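You operate a simulated robot arm through the tools that you are given. There is no shell and no other tool.

You are at the controls of a simulated robot arm. One attempt, no reset.

TASK
Pour milk into the purple rim cup to 100 ml, then top up with water to 150 ml.
Fine: pan back; cup on the sink rack under the small tap, tap off, cup back. Set down upright: what you pick out.

The check looks at the end state, three seconds after you hand in, the way a careful person would. Anything else that was tipped, shoved, dropped, spilled or broken makes it a failure.

THE ROBOT
A 7-joint arm with a two-finger parallel gripper, fixed in place. Base frame: the origin is at the foot of the arm, x ahead of it, y to its left, z up; the work surface is at about z = -217. Lengths are in mm, angles in degrees, forces in N, time in s.
With the tool pointing down near the work surface it reaches from about 160 to 580 mm from the base axis. Its first joint turns from -66.0 to 66.0 degrees. Payload 2.6 kg.
Tool frame: the origin (TCP) lies between the finger pads and is the grasp point; the fingertips stand 30 mm ahead of it; z points along the fingers, y is the line along which they close. The gripper opens to 94 mm. The fingers are 28 mm wide and 10 mm thick; the gripper's body (50 by 96 mm) begins 55 mm behind the TCP.
Orientation is told as [roll, pitch, yaw] about the base's x, y, z axes, in that order, counted from this pose: with the fingers straight down and closing along the base's y, the tool's x points along the base's -x, its y along +y and its z along -z.

THE INTERFACE
- The arm moves only by the tool servo_tool. Its argument "increments" is a list of rows, each a list of 3 entries, a list of its own where there are three numbers: the shift along the tool's x, y, z in units of 20 mm (1.0 is 20 mm), then the turn, a rotation vector about the tool's x, y, z in units of 6 degrees (1.0 is 6 degrees), then the closure in counts, from 0 (fully open) to 255 (shut). In form: [[[x, y, z], [rx, ry, rz], gripper], ...]. A call has 1 to 20 rows; each row shifts and turns the commanded pose from where the row before left it, along the tool's axes as they then stand. A call with a number of a shift or a turn outside -1 to 1 is refused whole. Each row takes 0.2 s and may step no farther than 50 mm and 8.6 degrees from the row before; otherwise, or with a gripper value out of range, the whole call is refused. Where a pose cannot be reached the arm comes as near as it can. A force on the tool above 40 N (or 10 N above the force at the start of the call, whichever is more), or a blocked arm, ends the call early, and 0.2 s more pass. The fingers move at their own pace (about 72 mm/s each) and stop on an object; they squeeze with about 23 N. The grip force told is the motor's: it shows also when the fingers shut on nothing. Time passes only in rows, and 0.2 s behind the last, so rows that do not move let the fingers close. The reply holds the time, the measured pose of the TCP, the force on the tool along the base axes, the opening and the grip force, in the units named above and with some noise, with the torque about the TCP (base axes, N m) and any sound that the robot's microphone picked up.
- Cameras (640 x 400 px; columns grow to the right, rows downward): "scene" is fixed at [25.3, 426.2, 555.6]; the picture's right is [-0.85, -0.53, 0.00], its down [-0.34, 0.55, -0.76] and it looks along [0.40, -0.65, -0.65] (base axes); focal length 276 px, centre (320, 200). "wrist" rides on the gripper at [76, 14, -102] in the tool frame; the picture's right is [-0.18, 0.98, 0.00], its down [-0.75, -0.14, -0.64] and it looks along [-0.63, -0.12, 0.77] (tool axes); focal length 243 px, centre (320, 200). There is no depth. A picture from a camera that has moved, and an enlarged one, comes with that camera's place and axes in the base frame and with its lens.
- camera(camera): a new picture of that camera. No time passes.
- inspect(camera, box): a new picture of the part [left, top, right, bottom] of that camera's present view, enlarged. No time passes.
- close_job(): hands the job in; it is judged then, once.

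Places have to be worked out from the pictures, the camera data and where the tool is seen. Open the gripper and draw the arm clear of the work before you hand the job in, unless the task says otherwise.

The tools are called after ">>>" as a command line: name --argument value ..., lists and objects as JSON in quotes. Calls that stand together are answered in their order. servo_tool: Moves the arm, as the interface text tells. Its arguments: {"type":"object","properties":{"increments":{"type":"array","items":{"type":"array"}}},"required":["increments"]} The other tools are called the same way: camera (camera) takes a picture; inspect (camera, box) takes an enlarged picture of a part of a camera's view; close_job () hands the job in.

At the start:

```text
time_s: 0.0
eef_pos: [379.9, 130.9, 346.2]
tcp_rot: [0.0, 0.0, 0.0]
wrist_force: [-0.7, -0.1, 0.3]
torque: [0.04, 0.0, -0.02]
width: 94.0
grip_force: 0.1
```

scene: 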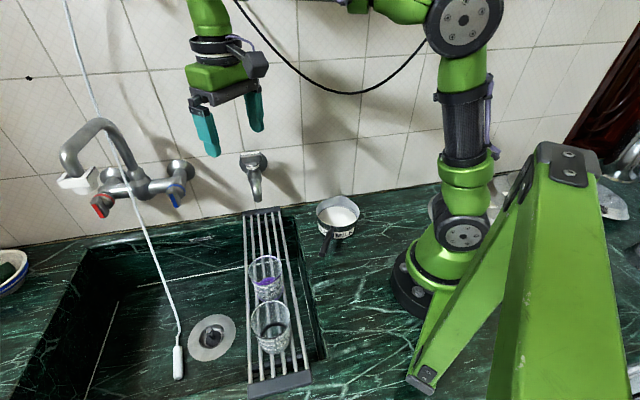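
wrist: 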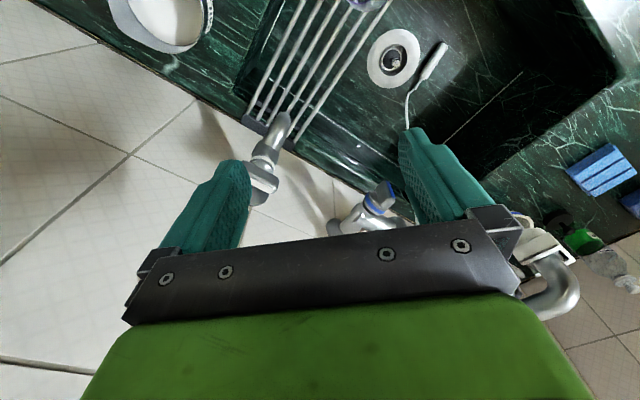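

I start by looking closely at the cups, the pan and the small tap in the scene view before moving anything.

>>> inspect --camera "scene" --box '[220, 180, 380, 280]'

>>> inspect --camera "scene" --box '[220, 240, 340, 400]'

>>> inspect --camera "scene" --box '[210, 130, 310, 220]'

>>> camera --camera "wrist"

```text
4.00 times, centred on (300, 230) of scene
camera zoom: at [25.3, 426.2, 555.6], right [-0.85, -0.53, 0.0], down [-0.34, 0.55, -0.76], along [0.4, -0.65, -0.65], focal length 1104 px, centre (400, 80)
```

zoom: 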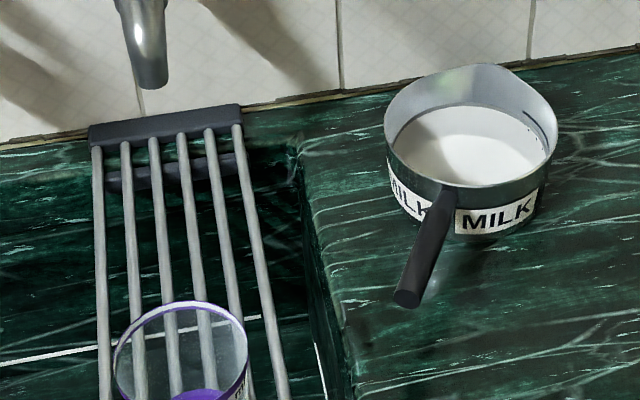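

```text
2.50 times, centred on (280, 320) of scene
camera zoom: at [25.3, 426.2, 555.6], right [-0.85, -0.53, 0.0], down [-0.34, 0.55, -0.76], along [0.4, -0.65, -0.65], focal length 690 px, centre (420, -100)
```

zoom: 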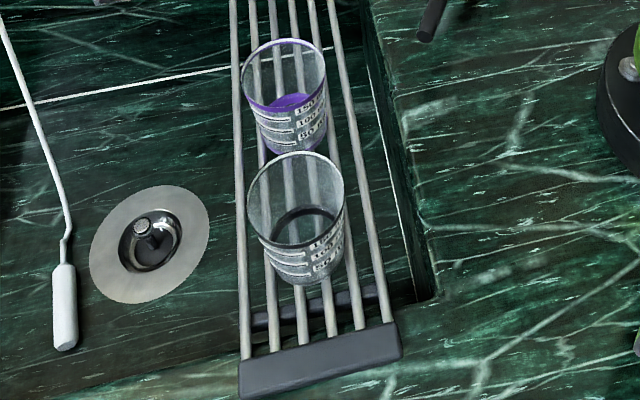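

```text
4.44 times, centred on (260, 175) of scene
camera zoom: at [25.3, 426.2, 555.6], right [-0.85, -0.53, 0.0], down [-0.34, 0.55, -0.76], along [0.4, -0.65, -0.65], focal length 1227 px, centre (587, 311)
```

zoom: 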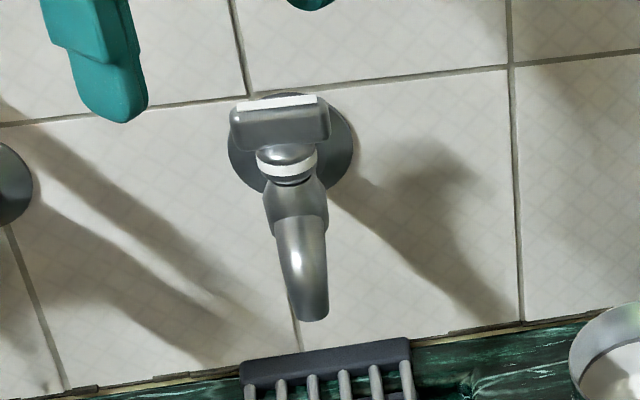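

```text
taken
camera wrist: at [303.8, 144.6, 448.7], right [0.18, 0.98, 0.0], down [0.75, -0.14, 0.64], along [0.63, -0.12, -0.77], focal length 243 px, centre (320, 200)
```

wrist: 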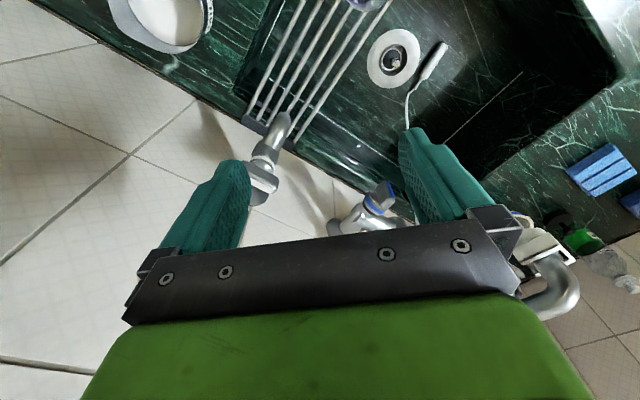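

The counter (robot foot, rack) must lie near z≈0–20, with the sink floor at -217. I zoom in further on the cups and on the pan to get their sizes.

>>> inspect --camera "scene" --box '[235, 245, 305, 289]'

>>> inspect --camera "scene" --box '[235, 285, 315, 360]'

>>> inspect --camera "scene" --box '[300, 185, 380, 265]'

>>> inspect --camera "wrist" --box '[90, 0, 450, 220]'

```text
9.09 times, centred on (270, 267) of scene
camera zoom: at [25.3, 426.2, 555.6], right [-0.85, -0.53, 0.0], down [-0.34, 0.55, -0.76], along [0.4, -0.65, -0.65], focal length 2510 px, centre (774, -409)
```

zoom: 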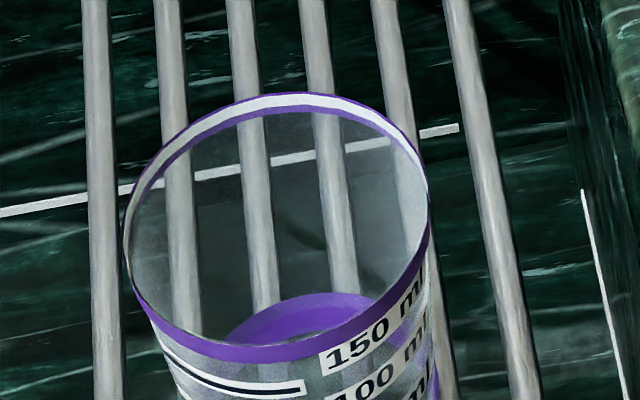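

```text
5.33 times, centred on (275, 322) of scene
camera zoom: at [25.3, 426.2, 555.6], right [-0.85, -0.53, 0.0], down [-0.34, 0.55, -0.76], along [0.4, -0.65, -0.65], focal length 1473 px, centre (560, -453)
```

zoom: 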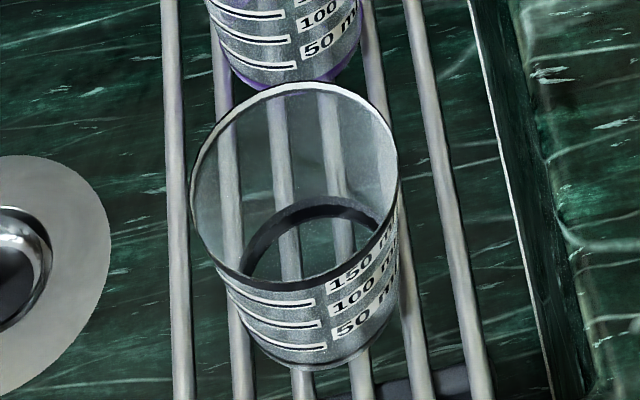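

```text
5.00 times, centred on (340, 225) of scene
camera zoom: at [25.3, 426.2, 555.6], right [-0.85, -0.53, 0.0], down [-0.34, 0.55, -0.76], along [0.4, -0.65, -0.65], focal length 1381 px, centre (220, 75)
```

zoom: 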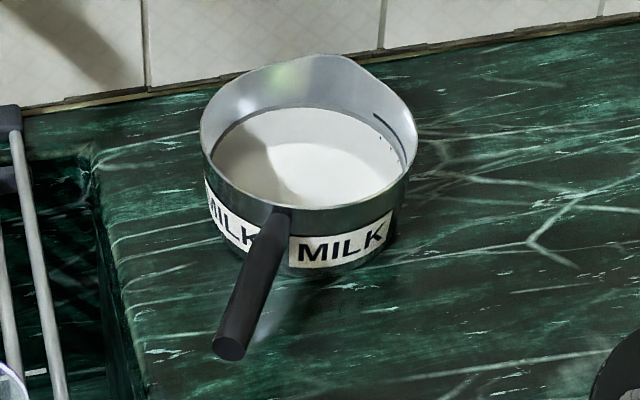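

```text
1.78 times, centred on (270, 110) of wrist
camera zoom: at [303.8, 144.6, 448.7], right [0.18, 0.98, 0.0], down [0.75, -0.14, 0.64], along [0.63, -0.12, -0.77], focal length 431 px, centre (409, 360)
```

zoom: 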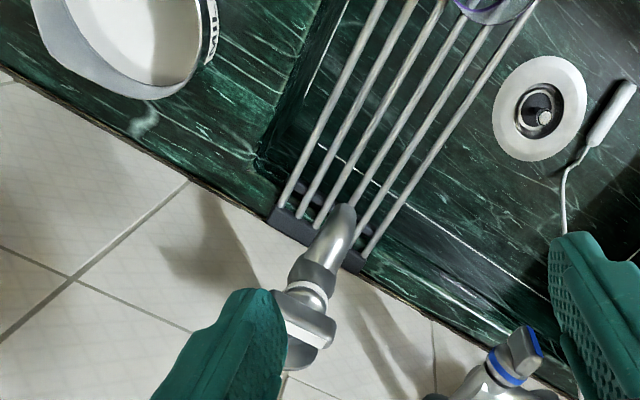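

Working from the two views, the rack runs diagonally at z≈20, the purple cup is around (285,208), the pan around (265,-50) with its handle toward +y, and the tap tip about (425,65,110). I swing the wrist to yaw -90° and lower it to view the pan from above.

>>> servo_tool --increments '[[[0, 0, 0.2], [0, 0, 1], 0], [[0, 0, 0.2], [0, 0, 1], 0], [[0, 0, 0.2], [0, 0, 1], 0], [[0, 0, 0.2], [0, 0, 1], 0], [[0, 0, 0.2], [0, 0, 1], 0], [[0, 0, 0.2], [0, 0, 1], 0], [[0, 0, 0.2], [0, 0, 1], 0], [[0, 0, 0.2], [0, 0, 1], 0], [[0, 0, 0.2], [0, 0, 1], 0], [[0, 0, 0.2], [0, 0, 1], 0], [[0, 0, 0.2], [0, 0, 1], 0], [[0, 0, 0.2], [0, 0, 1], 0], [[0, 0, 0.2], [0, 0, 1], 0], [[0, 0, 0.2], [0, 0, 1], 0], [[0, 0, 0.2], [0, 0, 1], 0], [[0, -0.8, 0], [0, 0, 0], 0], [[0, -0.8, 0], [0, 0, 0], 0], [[0, -0.8, 0], [0, 0, 0], 0], [[0, -0.8, 0], [0, 0, 0], 0], [[0, -0.8, 0], [0, 0, 0], 0]]'

>>> camera --camera "wrist"

>>> camera --camera "scene"

```text
time_s: 4.2
eef_pos: [300.6, 131.0, 286.4]
tcp_rot: [-0.1, 0.0, -90.0]
wrist_force: [-0.1, -0.1, 0.2]
torque: [0.0, 0.02, -0.01]
width: 93.9
grip_force: 0.1
```

```text
taken
camera wrist: at [315.3, 206.5, 387.9], right [0.98, -0.18, 0.0], down [-0.14, -0.75, 0.64], along [-0.12, -0.63, -0.77], focal length 243 px, centre (320, 200)
```

wrist: 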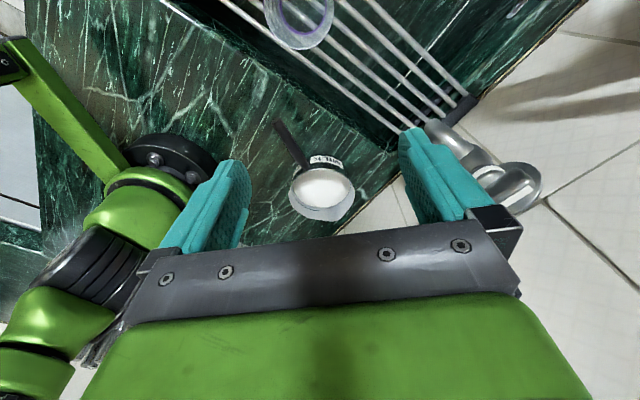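

```text
taken
```

scene: 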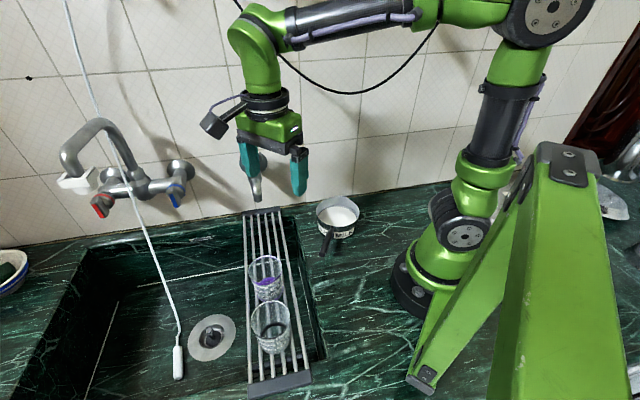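

The pan and its handle are visible between the fingers in the wrist view. I zoom in for the lip, the handle and the tap lever.

>>> inspect --camera "wrist" --box '[250, 105, 390, 230]'

>>> inspect --camera "wrist" --box '[390, 80, 560, 220]'

>>> inspect --camera "wrist" --box '[220, 0, 400, 80]'

```text
3.20 times, centred on (320, 168) of wrist
camera zoom: at [315.3, 206.5, 387.9], right [0.98, -0.18, 0.0], down [-0.14, -0.75, 0.64], along [-0.12, -0.63, -0.77], focal length 776 px, centre (320, 304)
```

zoom: 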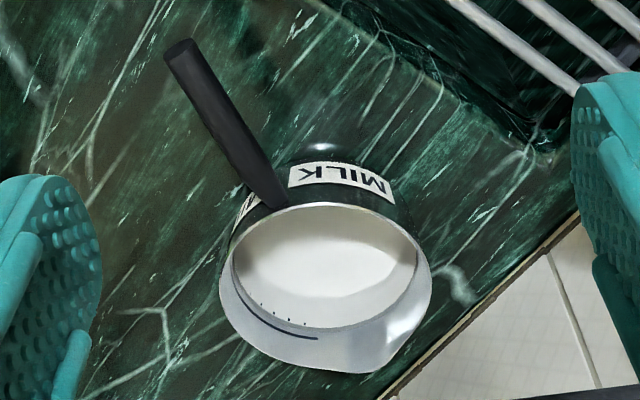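

```text
2.86 times, centred on (475, 150) of wrist
camera zoom: at [315.3, 206.5, 387.9], right [0.98, -0.18, 0.0], down [-0.14, -0.75, 0.64], along [-0.12, -0.63, -0.77], focal length 693 px, centre (-123, 343)
```

zoom: 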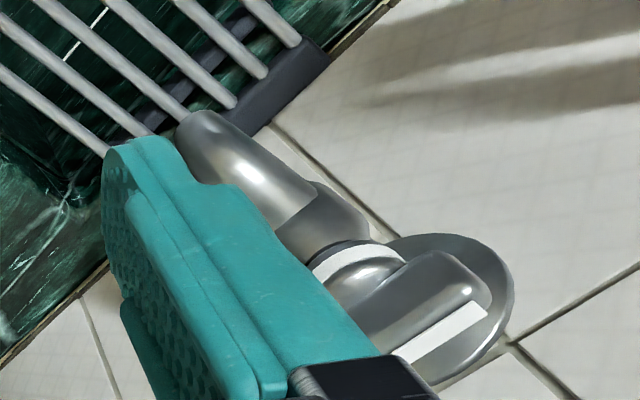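

```text
3.56 times, centred on (310, 40) of wrist
camera zoom: at [315.3, 206.5, 387.9], right [0.98, -0.18, 0.0], down [-0.14, -0.75, 0.64], along [-0.12, -0.63, -0.77], focal length 863 px, centre (356, 769)
```

zoom: 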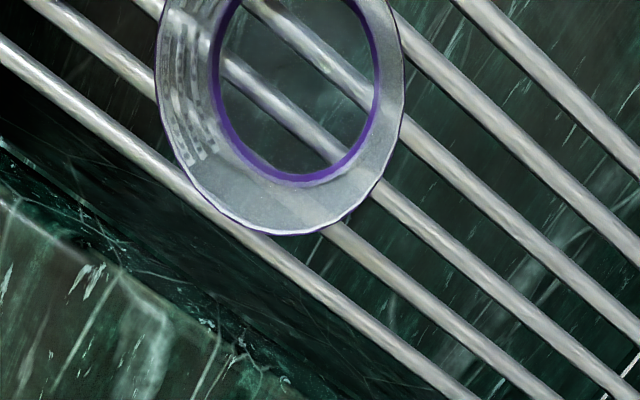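

The pan's lip is opposite its handle (handle end ≈(231,84,51), attached ≈(250,2,55), lip ≈(281,-112,65)); the purple cup is at ≈(292,201), rim z≈90, Ø67. Now I turn the wrist toward the tap to see how its handle works.

>>> servo_tool --increments '[[[0, 0, 0], [0, 0, -0.933], 0], [[0, 0, 0], [0, 0, -0.933], 0], [[0, 0, 0], [0, 0, -0.933], 0], [[0, 0, 0], [0, 0, -0.933], 0], [[0, 0, 0], [0, 0, -0.933], 0], [[0, 0, 0], [0, 0, -0.933], 0], [[0, 0, 0], [0, 0, -0.933], 0], [[0, 0, 0], [0, 0, -0.933], 0], [[0, 0, 0], [0, 0, -0.933], 0], [[0, 0, 0], [0, 0, -0.933], 0], [[-0.6, 0.2, 0], [0, 0, 0], 0], [[-0.6, 0.2, 0], [0, 0, 0], 0]]'

>>> camera --camera "wrist"

```text
time_s: 6.8
eef_pos: [325.3, 123.4, 288.4]
tcp_rot: [0.0, 0.0, -34.0]
wrist_force: [-0.4, 0.3, -0.1]
torque: [0.0, 0.0, 0.0]
width: 94.0
grip_force: 0.0
```

```text
taken
camera wrist: at [269.5, 177.9, 390.2], right [0.7, 0.71, 0.0], down [0.55, -0.54, 0.64], along [0.46, -0.45, -0.77], focal length 243 px, centre (320, 200)
```

wrist: 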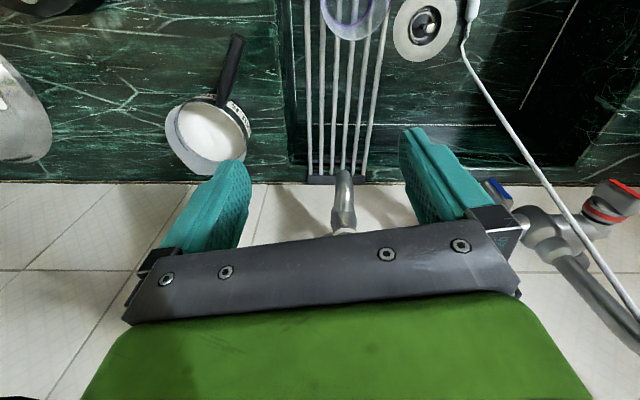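

The gripper hides the tap, so I tilt the tool forward (toward the wall) about its y axis to bring the tap into the middle of the wrist view.

>>> servo_tool --increments '[[[0, 0, 0], [0, -1, 0], 0], [[0, 0, 0], [0, -1, 0], 0], [[0, 0, 0], [0, -1, 0], 0], [[0, 0, 0], [0, -1, 0], 0], [[0, 0, 0], [0, -1, 0], 0]]'

>>> camera --camera "wrist"

>>> camera --camera "scene"

```text
time_s: 8.0
eef_pos: [323.5, 124.8, 287.5]
tcp_rot: [0.1, -30.1, -33.9]
wrist_force: [1.2, 0.8, 0.0]
torque: [0.01, -0.01, 0.0]
width: 94.1
grip_force: 0.0
```

```text
taken
camera wrist: at [234.8, 201.3, 337.3], right [0.68, 0.73, 0.09], down [0.19, -0.3, 0.93], along [0.71, -0.62, -0.35], focal length 243 px, centre (320, 200)
```

wrist: 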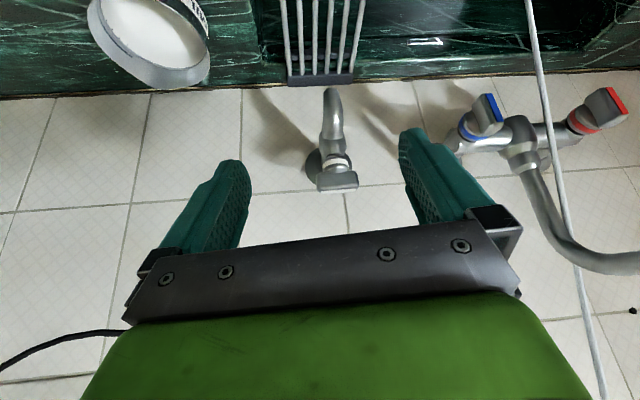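

```text
taken
```

scene: 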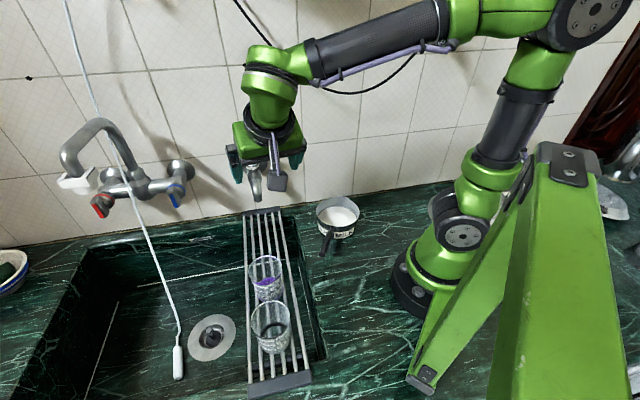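

The tap sits clear in the wrist view now. I zoom in on its handle and compare with the mixer handles.

>>> inspect --camera "wrist" --box '[290, 75, 390, 205]'

>>> inspect --camera "wrist" --box '[430, 70, 640, 200]'

>>> inspect --camera "wrist" --box '[80, 0, 230, 95]'

```text
3.08 times, centred on (340, 140) of wrist
camera zoom: at [234.8, 201.3, 337.3], right [0.68, 0.73, 0.09], down [0.19, -0.3, 0.93], along [0.71, -0.62, -0.35], focal length 746 px, centre (258, 385)
```

zoom: 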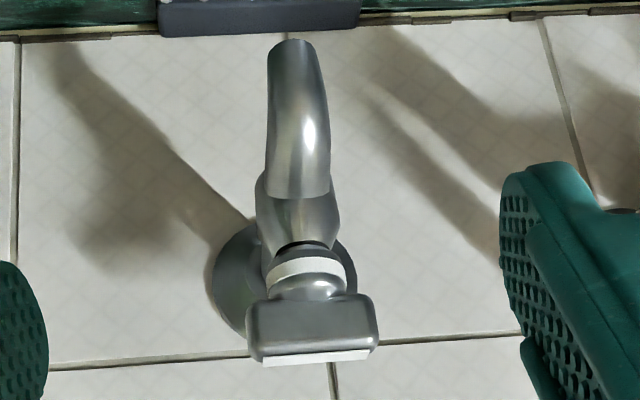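

```text
3.05 times, centred on (535, 135) of wrist
camera zoom: at [234.8, 201.3, 337.3], right [0.68, 0.73, 0.09], down [0.19, -0.3, 0.93], along [0.71, -0.62, -0.35], focal length 739 px, centre (-335, 398)
```

zoom: 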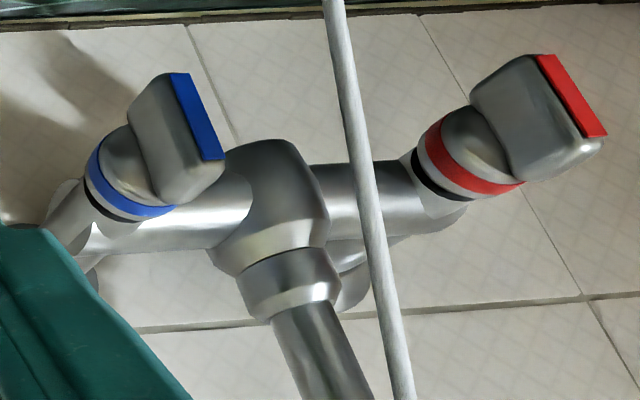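

```text
4.21 times, centred on (155, 48) of wrist
camera zoom: at [234.8, 201.3, 337.3], right [0.68, 0.73, 0.09], down [0.19, -0.3, 0.93], along [0.71, -0.62, -0.35], focal length 1022 px, centre (1015, 842)
```

zoom: 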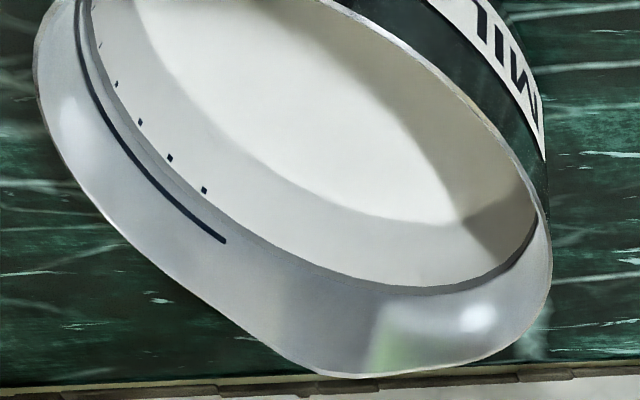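

The tap handle is a paddle turning about a near-vertical axis, its top at about (438,53,236), and the spout tip is at about (431,63,104). Next I straighten the tool, yaw to -77° (along the pan handle) and go above the pan handle at about (242,36).

>>> servo_tool --increments '[[[0, 0, 0], [0, 1, 0], 0], [[0, 0, 0], [0, 1, 0], 0], [[0, 0, 0], [0, 1, 0], 0], [[0, 0, 0], [0, 1, 0], 0], [[0, 0, 0], [0, 1, 0], 0], [[0, 0, 0], [0, 0, 0.896], 0], [[0, 0, 0], [0, 0, 0.896], 0], [[0, 0, 0], [0, 0, 0.896], 0], [[0, 0, 0], [0, 0, 0.896], 0], [[0, 0, 0], [0, 0, 0.896], 0], [[0, 0, 0], [0, 0, 0.896], 0], [[0, 0, 0], [0, 0, 0.896], 0], [[0, 0, 0], [0, 0, 0.896], 0], [[-0.567, -0.825, 0.6], [0, 0, 0], 0], [[-0.567, -0.825, 0.6], [0, 0, 0], 0], [[-0.567, -0.825, 0.6], [0, 0, 0], 0], [[-0.567, -0.825, 0.6], [0, 0, 0], 0], [[-0.567, -0.825, 0.6], [0, 0, 0], 0], [[-0.567, -0.825, 0.6], [0, 0, 0], 0]]'

>>> camera --camera "wrist"

>>> camera --camera "scene"

```text
time_s: 12.0
eef_pos: [242.4, 36.0, 215.4]
tcp_rot: [0.0, 0.0, -77.0]
wrist_force: [-0.1, 0.6, -0.3]
torque: [0.0, 0.0, -0.01]
width: 93.9
grip_force: 0.0
```

```text
taken
camera wrist: at [239.4, 112.3, 317.5], right [1.0, 0.04, 0.0], down [0.03, -0.77, 0.64], along [0.03, -0.64, -0.77], focal length 243 px, centre (320, 200)
```

wrist: 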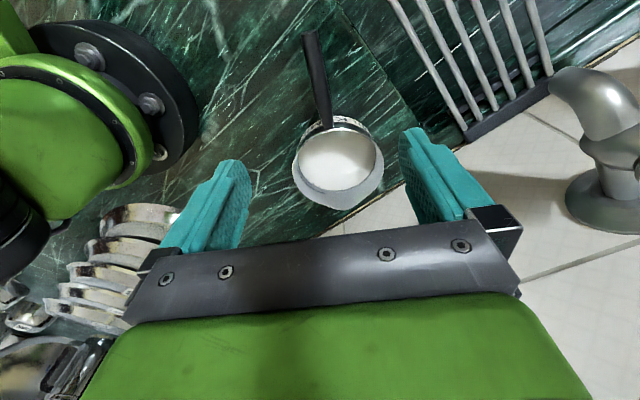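

```text
taken
```

scene: 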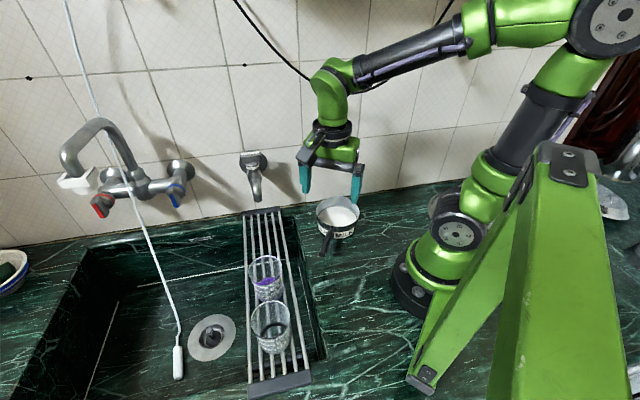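

The handle appears nearly centred between the fingers. I zoom in to measure its axis precisely.

>>> inspect --camera "wrist" --box '[240, 10, 420, 225]'

>>> inspect --camera "wrist" --box '[270, 110, 400, 215]'

>>> inspect --camera "scene" --box '[290, 150, 390, 265]'

```text
1.86 times, centred on (330, 118) of wrist
camera zoom: at [239.4, 112.3, 317.5], right [1.0, 0.04, 0.0], down [0.03, -0.77, 0.64], along [0.03, -0.64, -0.77], focal length 451 px, centre (301, 354)
```

zoom: 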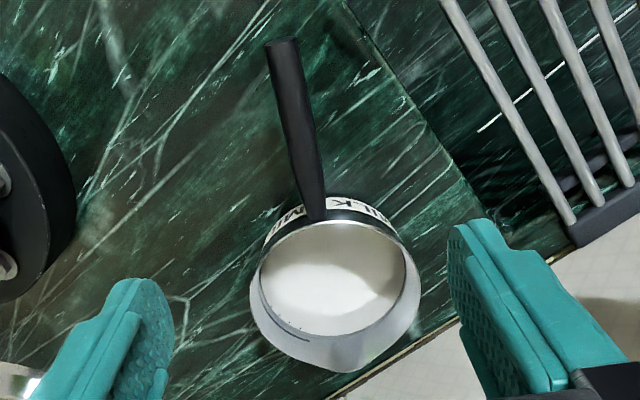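

```text
3.81 times, centred on (335, 162) of wrist
camera zoom: at [239.4, 112.3, 317.5], right [1.0, 0.04, 0.0], down [0.03, -0.77, 0.64], along [0.03, -0.64, -0.77], focal length 924 px, centre (263, 343)
```

zoom: 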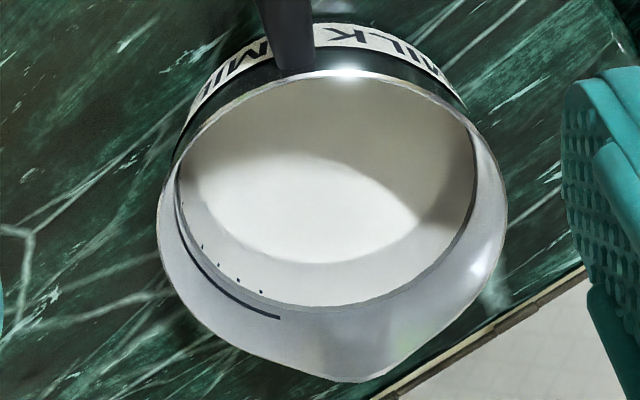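

```text
3.48 times, centred on (340, 208) of scene
camera zoom: at [25.3, 426.2, 555.6], right [-0.85, -0.53, 0.0], down [-0.34, 0.55, -0.76], along [0.4, -0.65, -0.65], focal length 960 px, centre (250, 174)
```

zoom: 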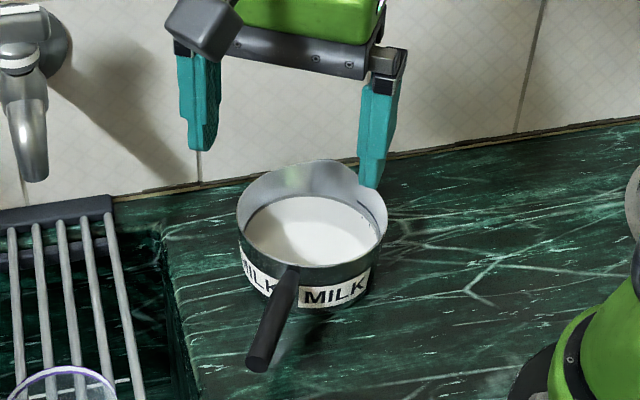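

The handle axis runs (231,87)→(252,4), yaw -76°, Ø≈16 mm, z≈53; the lip lies on the same axis. I align to a grip point about 30 mm from the pan wall, (245,33), and descend to z≈100.

>>> servo_tool --increments '[[[-0.19, 0.09, 0.5], [0, 0, -0.167], 60], [[0, 0, 0.9], [0, 0, 0], 60], [[0, 0, 0.9], [0, 0, 0], 60], [[0, 0, 0.9], [0, 0, 0], 60], [[0, 0, 0.9], [0, 0, 0], 60], [[0, 0, 0.9], [0, 0, 0], 60], [[0, 0, 0.7], [0, 0, 0], 60]]'

>>> camera --camera "wrist"

>>> inspect --camera "scene" --box '[290, 150, 390, 265]'

```text
time_s: 13.6
eef_pos: [246.7, 31.8, 99.1]
tcp_rot: [-0.1, 0.0, -76.1]
wrist_force: [-0.4, 0.1, 0.2]
torque: [-0.01, -0.02, -0.01]
width: 71.8
grip_force: 0.2
```

```text
taken
camera wrist: at [242.1, 109.5, 200.8], right [1.0, 0.06, 0.0], down [0.04, -0.77, 0.64], along [0.04, -0.64, -0.77], focal length 243 px, centre (320, 200)
```

wrist: 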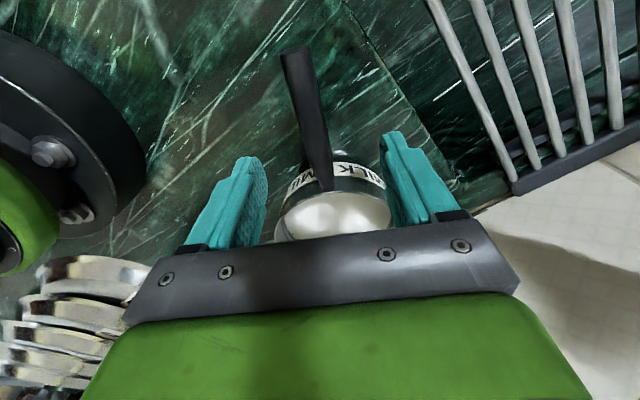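

```text
3.48 times, centred on (340, 208) of scene
camera zoom: at [25.3, 426.2, 555.6], right [-0.85, -0.53, 0.0], down [-0.34, 0.55, -0.76], along [0.4, -0.65, -0.65], focal length 960 px, centre (250, 174)
```

zoom: 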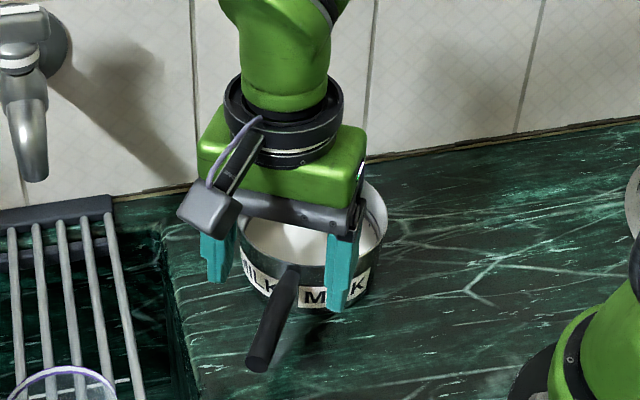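

The tool is about 2–3 mm to the +x side of the handle axis. I correct that, descend to z≈54, and look again before closing.

>>> servo_tool --increments '[[[0, -0.12, 0.5], [0, 0, 0], 60], [[0, 0, 0.6], [0, 0, 0], 60], [[0, 0, 0.6], [0, 0, 0], 60], [[0, 0, 0.55], [0, 0, 0], 60]]'

>>> inspect --camera "wrist" --box '[180, 0, 460, 240]'

>>> inspect --camera "scene" --box '[300, 190, 370, 260]'

```text
time_s: 14.6
eef_pos: [244.2, 29.1, 54.7]
tcp_rot: [0.0, 0.0, -76.1]
wrist_force: [0.7, 0.1, -0.1]
torque: [0.02, -0.01, 0.01]
width: 71.9
grip_force: 0.1
```

```text
1.67 times, centred on (320, 120) of wrist
camera zoom: at [240.4, 106.8, 156.2], right [1.0, 0.06, 0.0], down [0.04, -0.77, 0.64], along [0.04, -0.64, -0.77], focal length 404 px, centre (320, 333)
```

zoom: 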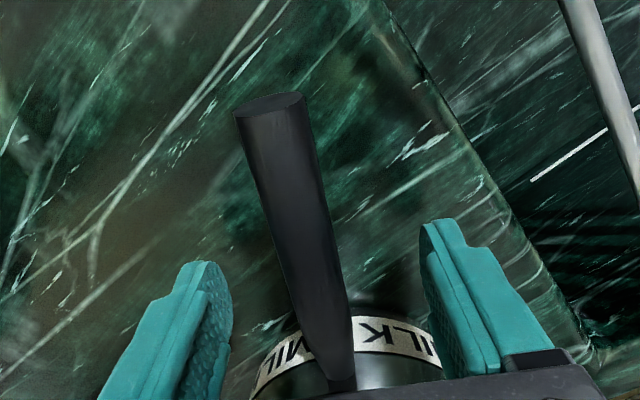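

```text
5.71 times, centred on (335, 225) of scene
camera zoom: at [25.3, 426.2, 555.6], right [-0.85, -0.53, 0.0], down [-0.34, 0.55, -0.76], along [0.4, -0.65, -0.65], focal length 1578 px, centre (234, 57)
```

zoom: 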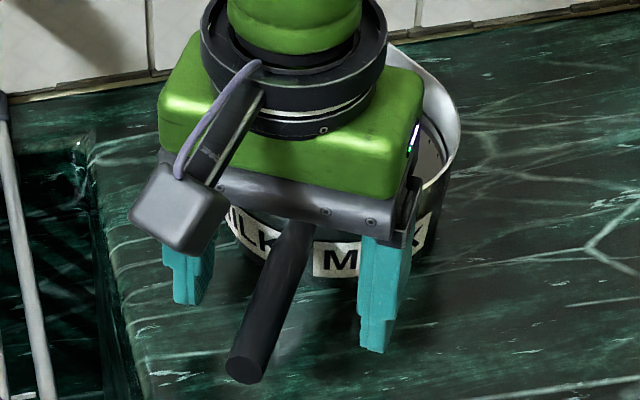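

The handle passes within about 1 mm of the TCP and is parallel to the fingers' width. I nudge 1 mm and close gradually on it.

>>> servo_tool --increments '[[[0, -0.05, 0.05], [0, 0, 0], 100], [[0, 0, 0], [0, 0, 0], 150], [[0, 0, 0], [0, 0, 0], 180], [[0, 0, 0], [0, 0, 0], 195], [[0, 0, 0], [0, 0, 0], 205], [[0, 0, 0], [0, 0, 0], 215], [[0, 0, 0], [0, 0, 0], 235], [[0, 0, 0], [0, 0, 0], 255], [[0, 0, 0], [0, 0, 0], 255]]'

>>> inspect --camera "wrist" --box '[180, 0, 460, 240]'

>>> inspect --camera "scene" --box '[300, 190, 370, 260]'

```text
time_s: 16.6
eef_pos: [244.3, 30.9, 53.6]
tcp_rot: [0.0, 0.1, -76.1]
wrist_force: [1.4, 1.0, 0.3]
torque: [-0.02, -0.03, 0.12]
width: 21.4
grip_force: 22.5
```

```text
1.67 times, centred on (320, 120) of wrist
camera zoom: at [239.0, 107.0, 155.2], right [1.0, 0.06, 0.0], down [0.05, -0.77, 0.64], along [0.04, -0.64, -0.77], focal length 404 px, centre (320, 333)
```

zoom: 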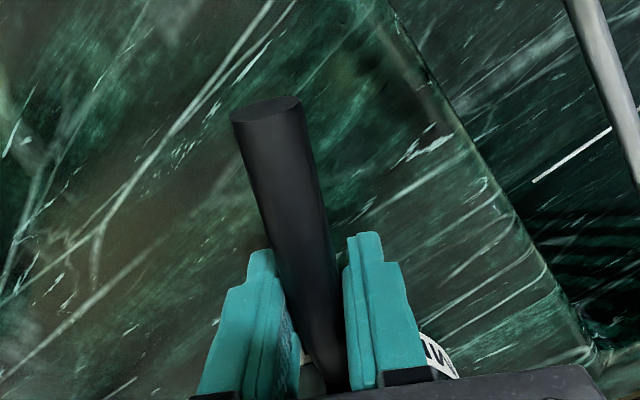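

```text
5.71 times, centred on (335, 225) of scene
camera zoom: at [25.3, 426.2, 555.6], right [-0.85, -0.53, 0.0], down [-0.34, 0.55, -0.76], along [0.4, -0.65, -0.65], focal length 1578 px, centre (234, 57)
```

zoom: 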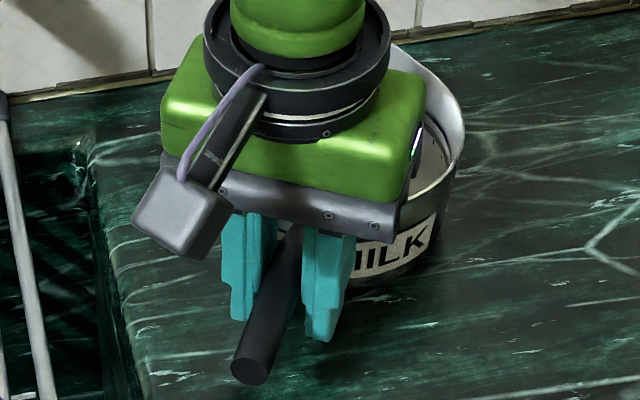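

Gripped at 21 mm with 22.5 N. I lift just a few millimetres slowly and check the load and whether the pan stays level.

>>> servo_tool --increments '[[[0, 0, -0.1], [0, 0, 0], 255], [[0, 0, -0.1], [0, 0, 0], 255], [[0, 0, -0.1], [0, 0, 0], 255], [[0, 0, -0.1], [0, 0, 0], 255], [[0, 0, 0], [0, 0, 0], 255]]'

>>> inspect --camera "wrist" --box '[180, 0, 460, 240]'

>>> inspect --camera "scene" --box '[300, 190, 370, 260]'

```text
time_s: 17.8
eef_pos: [242.2, 31.3, 62.2]
tcp_rot: [0.0, 0.0, -76.0]
wrist_force: [0.0, 0.4, -5.3]
torque: [0.26, 0.05, 0.03]
width: 21.4
grip_force: 23.3
```

```text
1.67 times, centred on (320, 120) of wrist
camera zoom: at [237.7, 108.1, 163.7], right [1.0, 0.06, 0.0], down [0.05, -0.77, 0.64], along [0.04, -0.64, -0.77], focal length 404 px, centre (320, 333)
```

zoom: 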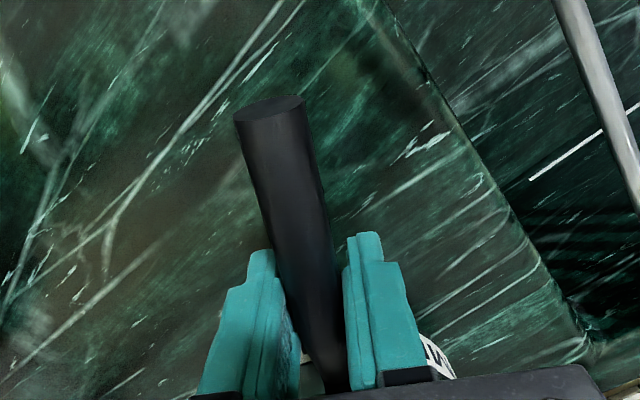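

```text
5.71 times, centred on (335, 225) of scene
camera zoom: at [25.3, 426.2, 555.6], right [-0.85, -0.53, 0.0], down [-0.34, 0.55, -0.76], along [0.4, -0.65, -0.65], focal length 1578 px, centre (234, 57)
```

zoom: 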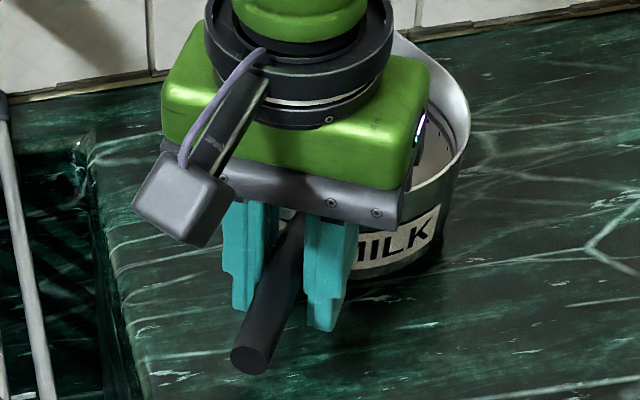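

No visible rotation of the handle in the fingers; load about 5.3 N. I lift a further 40 mm slowly and recheck.

>>> servo_tool --increments '[[[0, 0, -0.2], [0, 0, 0], 255], [[0, 0, -0.2], [0, 0, 0], 255], [[0, 0, -0.3], [0, 0, 0], 255], [[0, 0, -0.3], [0, 0, 0], 255], [[0, 0, -0.3], [0, 0, 0], 255], [[0, 0, -0.3], [0, 0, 0], 255], [[0, 0, -0.2], [0, 0, 0], 255], [[0, 0, -0.1], [0, 0, 0], 255]]'

>>> inspect --camera "wrist" --box '[180, 0, 460, 240]'

>>> camera --camera "scene"

>>> inspect --camera "scene" --box '[290, 150, 390, 265]'

```text
time_s: 19.6
eef_pos: [242.7, 31.5, 99.2]
tcp_rot: [0.0, 0.0, -76.1]
wrist_force: [-0.1, -0.1, -3.9]
torque: [0.27, 0.03, -0.02]
width: 21.4
grip_force: 23.0
```

```text
1.67 times, centred on (320, 120) of wrist
camera zoom: at [238.1, 109.1, 202.2], right [1.0, 0.06, 0.0], down [0.05, -0.77, 0.64], along [0.04, -0.64, -0.77], focal length 404 px, centre (320, 333)
```

zoom: 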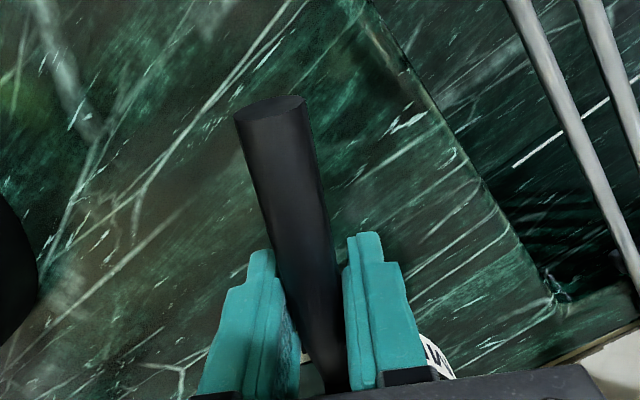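

```text
taken
```

scene: 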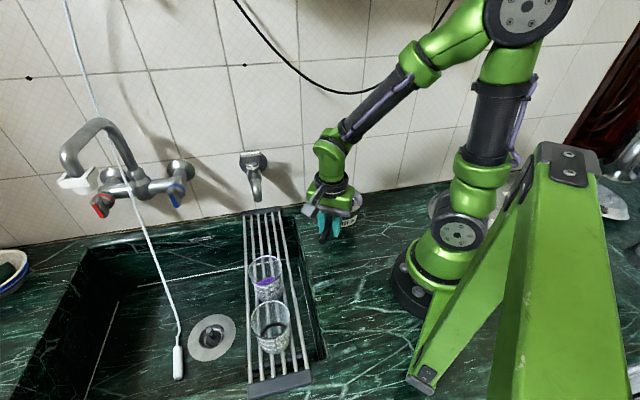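

```text
3.48 times, centred on (340, 208) of scene
camera zoom: at [25.3, 426.2, 555.6], right [-0.85, -0.53, 0.0], down [-0.34, 0.55, -0.76], along [0.4, -0.65, -0.65], focal length 960 px, centre (250, 174)
```

zoom: 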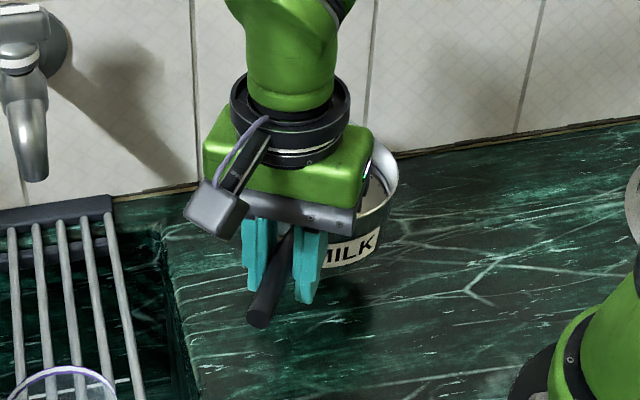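

The pan is free and level, weight about 0.4–0.45 kg, with no slip. I raise it to z≈210 and draw in to about (205,55) before turning it toward the cup.

>>> servo_tool --increments '[[[0.08, -0.08, -0.3], [0, 0, 0], 255], [[0.15, -0.14, -0.5], [0, 0, 0], 255], [[0.15, -0.14, -0.5], [0, 0, 0], 255], [[0.15, -0.14, -0.5], [0, 0, 0], 255], [[0.15, -0.14, -0.5], [0, 0, 0], 255], [[0.15, -0.14, -0.5], [0, 0, 0], 255], [[0.15, -0.14, -0.5], [0, 0, 0], 255], [[0.15, -0.14, -0.5], [0, 0, 0], 255], [[0.15, -0.14, -0.5], [0, 0, 0], 255], [[0.15, -0.14, -0.5], [0, 0, 0], 255], [[0.15, -0.14, -0.5], [0, 0, 0], 255], [[0.08, -0.08, -0.3], [0, 0, 0], 255], [[0, 0, 0], [0, 0, 0], 255]]'

>>> camera --camera "scene"

```text
time_s: 22.4
eef_pos: [206.1, 57.7, 214.1]
tcp_rot: [0.1, 0.0, -76.0]
wrist_force: [-0.2, 0.4, -4.2]
torque: [0.24, 0.04, -0.01]
width: 21.8
grip_force: 23.4
```

```text
taken
```

scene: 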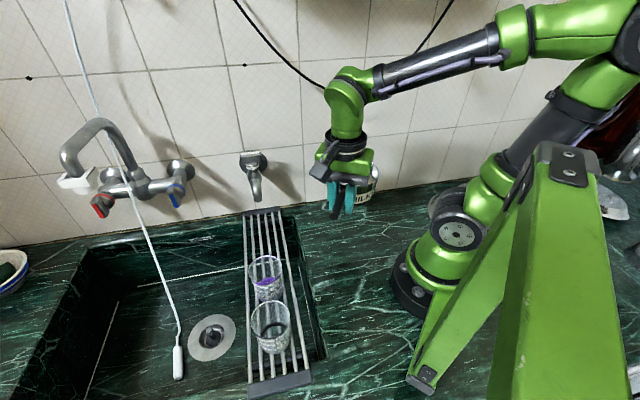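

Level and steady. Now I turn the pan slowly in place by about +60° of yaw and check.

>>> servo_tool --increments '[[[0, 0, 0], [0, 0, -0.2], 255], [[0, 0, 0], [0, 0, -0.4], 255], [[0, 0, 0], [0, 0, -0.6], 255], [[0, 0, 0], [0, 0, -0.6], 255], [[0, 0, 0], [0, 0, -0.6], 255], [[0, 0, 0], [0, 0, -0.6], 255], [[0, 0, 0], [0, 0, -0.6], 255], [[0, 0, 0], [0, 0, -0.6], 255], [[0, 0, 0], [0, 0, -0.6], 255], [[0, 0, 0], [0, 0, -0.6], 255], [[0, 0, 0], [0, 0, -0.6], 255], [[0, 0, 0], [0, 0, -0.6], 255], [[0, 0, 0], [0, 0, -0.6], 255], [[0, 0, 0], [0, 0, -0.6], 255], [[0, 0, 0], [0, 0, -0.6], 255], [[0, 0, 0], [0, 0, -0.6], 255], [[0, 0, 0], [0, 0, -0.6], 255], [[0, 0, 0], [0, 0, -0.4], 255], [[0, 0, 0], [0, 0, -0.2], 255]]'

>>> camera --camera "scene"

>>> inspect --camera "wrist" --box '[180, 0, 460, 240]'

```text
time_s: 26.4
eef_pos: [205.2, 56.0, 213.6]
tcp_rot: [-0.1, 0.0, -14.9]
wrist_force: [0.6, -0.6, -4.3]
torque: [0.07, 0.26, 0.0]
width: 21.5
grip_force: 22.6
```

```text
taken
```

scene: 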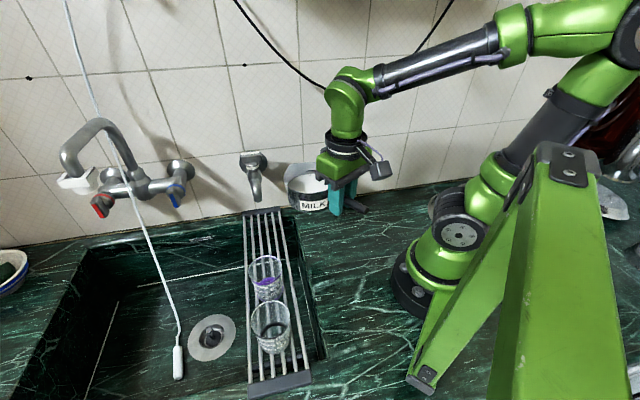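

```text
1.67 times, centred on (320, 120) of wrist
camera zoom: at [134.8, 88.5, 314.6], right [0.43, 0.9, 0.0], down [0.69, -0.33, 0.64], along [0.58, -0.28, -0.77], focal length 404 px, centre (320, 333)
```

zoom: 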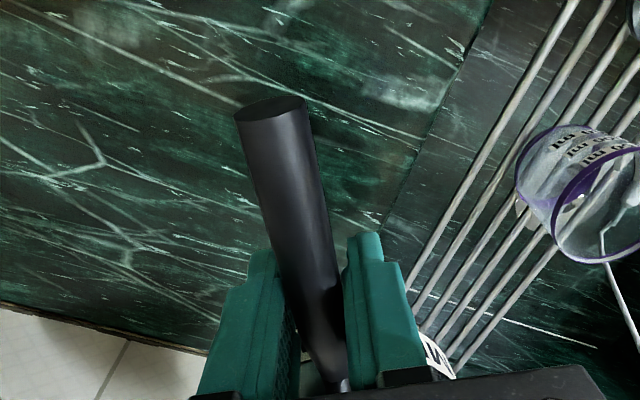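

No slip. I turn a further 60° to yaw +45° so the lip points square across the rack at the purple cup.

>>> servo_tool --increments '[[[0, 0, 0], [0, 0, -0.2], 255], [[0, 0, 0], [0, 0, -0.4], 255], [[0, 0, 0], [0, 0, -0.6], 255], [[0, 0, 0], [0, 0, -0.6], 255], [[0, 0, 0], [0, 0, -0.6], 255], [[0, 0, 0], [0, 0, -0.6], 255], [[0, 0, 0], [0, 0, -0.6], 255], [[0, 0, 0], [0, 0, -0.6], 255], [[0, 0, 0], [0, 0, -0.6], 255], [[0, 0, 0], [0, 0, -0.6], 255], [[0, 0, 0], [0, 0, -0.6], 255], [[0, 0, 0], [0, 0, -0.6], 255], [[0, 0, 0], [0, 0, -0.6], 255], [[0, 0, 0], [0, 0, -0.6], 255], [[0, 0, 0], [0, 0, -0.6], 255], [[0, 0, 0], [0, 0, -0.6], 255], [[0, 0, 0], [0, 0, -0.6], 255], [[0, 0, 0], [0, 0, -0.4], 255], [[0, 0, 0], [0, 0, -0.2], 255]]'

>>> camera --camera "scene"

>>> camera --camera "wrist"

```text
time_s: 30.4
eef_pos: [204.2, 55.3, 213.2]
tcp_rot: [0.1, 0.0, 46.3]
wrist_force: [0.5, 0.5, -3.5]
torque: [-0.16, 0.15, 0.01]
width: 21.6
grip_force: 23.4
```

```text
taken
```

scene: 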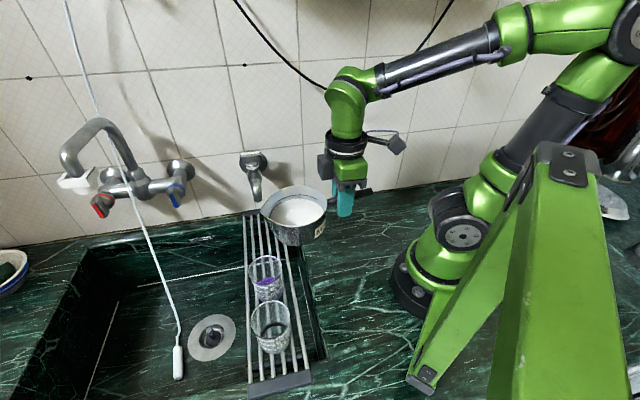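

```text
taken
camera wrist: at [141.1, 10.5, 315.0], right [-0.59, 0.81, 0.0], down [0.62, 0.45, 0.64], along [0.52, 0.38, -0.77], focal length 243 px, centre (320, 200)
```

wrist: 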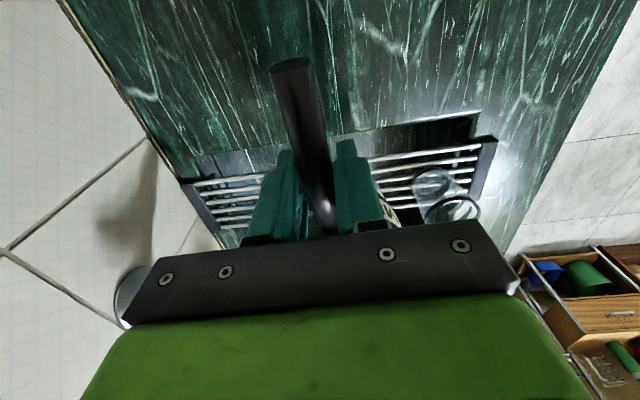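

The pan is level and now points across the rack. I zoom on the pan and cup in the scene view to locate the lip and milk level.

>>> inspect --camera "scene" --box '[235, 165, 365, 300]'

>>> inspect --camera "scene" --box '[250, 175, 340, 250]'

```text
2.96 times, centred on (300, 232) of scene
camera zoom: at [25.3, 426.2, 555.6], right [-0.85, -0.53, 0.0], down [-0.34, 0.55, -0.76], along [0.4, -0.65, -0.65], focal length 818 px, centre (379, 104)
```

zoom: 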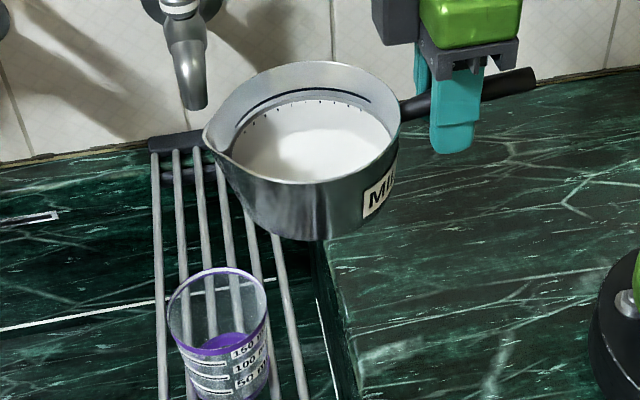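

```text
5.33 times, centred on (295, 212) of scene
camera zoom: at [25.3, 426.2, 555.6], right [-0.85, -0.53, 0.0], down [-0.34, 0.55, -0.76], along [0.4, -0.65, -0.65], focal length 1473 px, centre (453, 133)
```

zoom: 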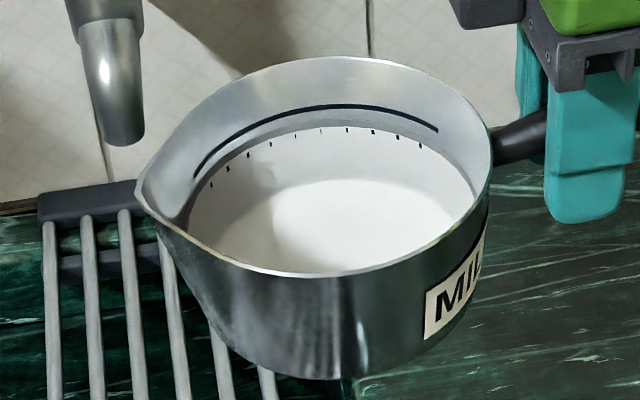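

The lip is at about (303,173,222) and points toward the rack. I zoom closer into the pan to judge the milk level against the lip.

>>> inspect --camera "scene" --box '[258, 183, 322, 223]'

>>> inspect --camera "scene" --box '[240, 250, 300, 290]'

>>> inspect --camera "scene" --box '[240, 265, 300, 305]'

```text
10.00 times, centred on (290, 203) of scene
camera zoom: at [25.3, 426.2, 555.6], right [-0.85, -0.53, 0.0], down [-0.34, 0.55, -0.76], along [0.4, -0.65, -0.65], focal length 2761 px, centre (620, 170)
```

zoom: 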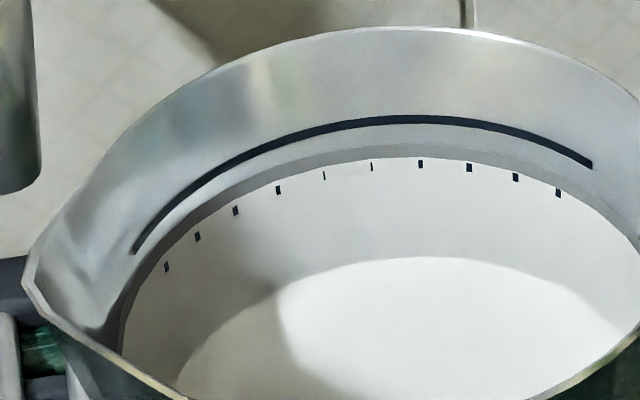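

```text
10.00 times, centred on (270, 270) of scene
camera zoom: at [25.3, 426.2, 555.6], right [-0.85, -0.53, 0.0], down [-0.34, 0.55, -0.76], along [0.4, -0.65, -0.65], focal length 2761 px, centre (820, -500)
```

zoom: 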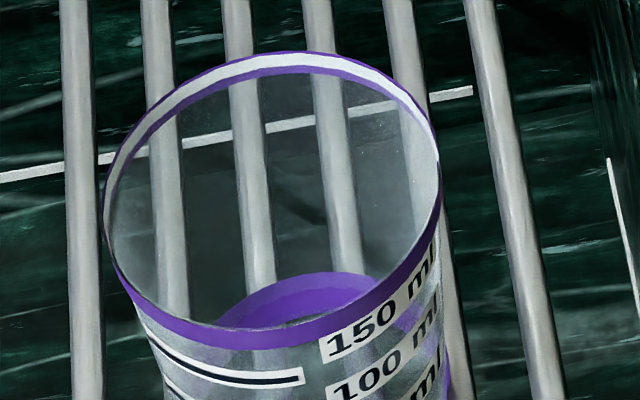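

```text
10.00 times, centred on (270, 285) of scene
camera zoom: at [25.3, 426.2, 555.6], right [-0.85, -0.53, 0.0], down [-0.34, 0.55, -0.76], along [0.4, -0.65, -0.65], focal length 2761 px, centre (820, -650)
```

zoom: 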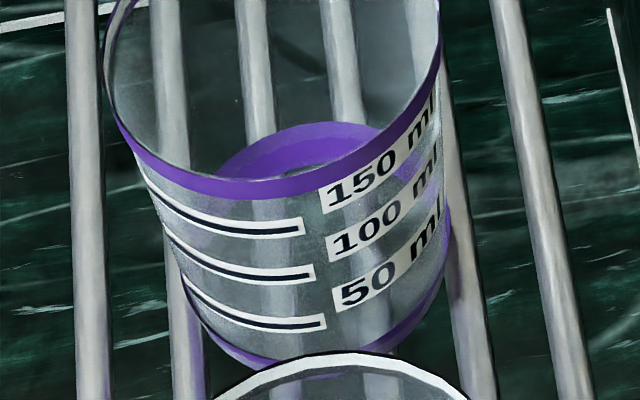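

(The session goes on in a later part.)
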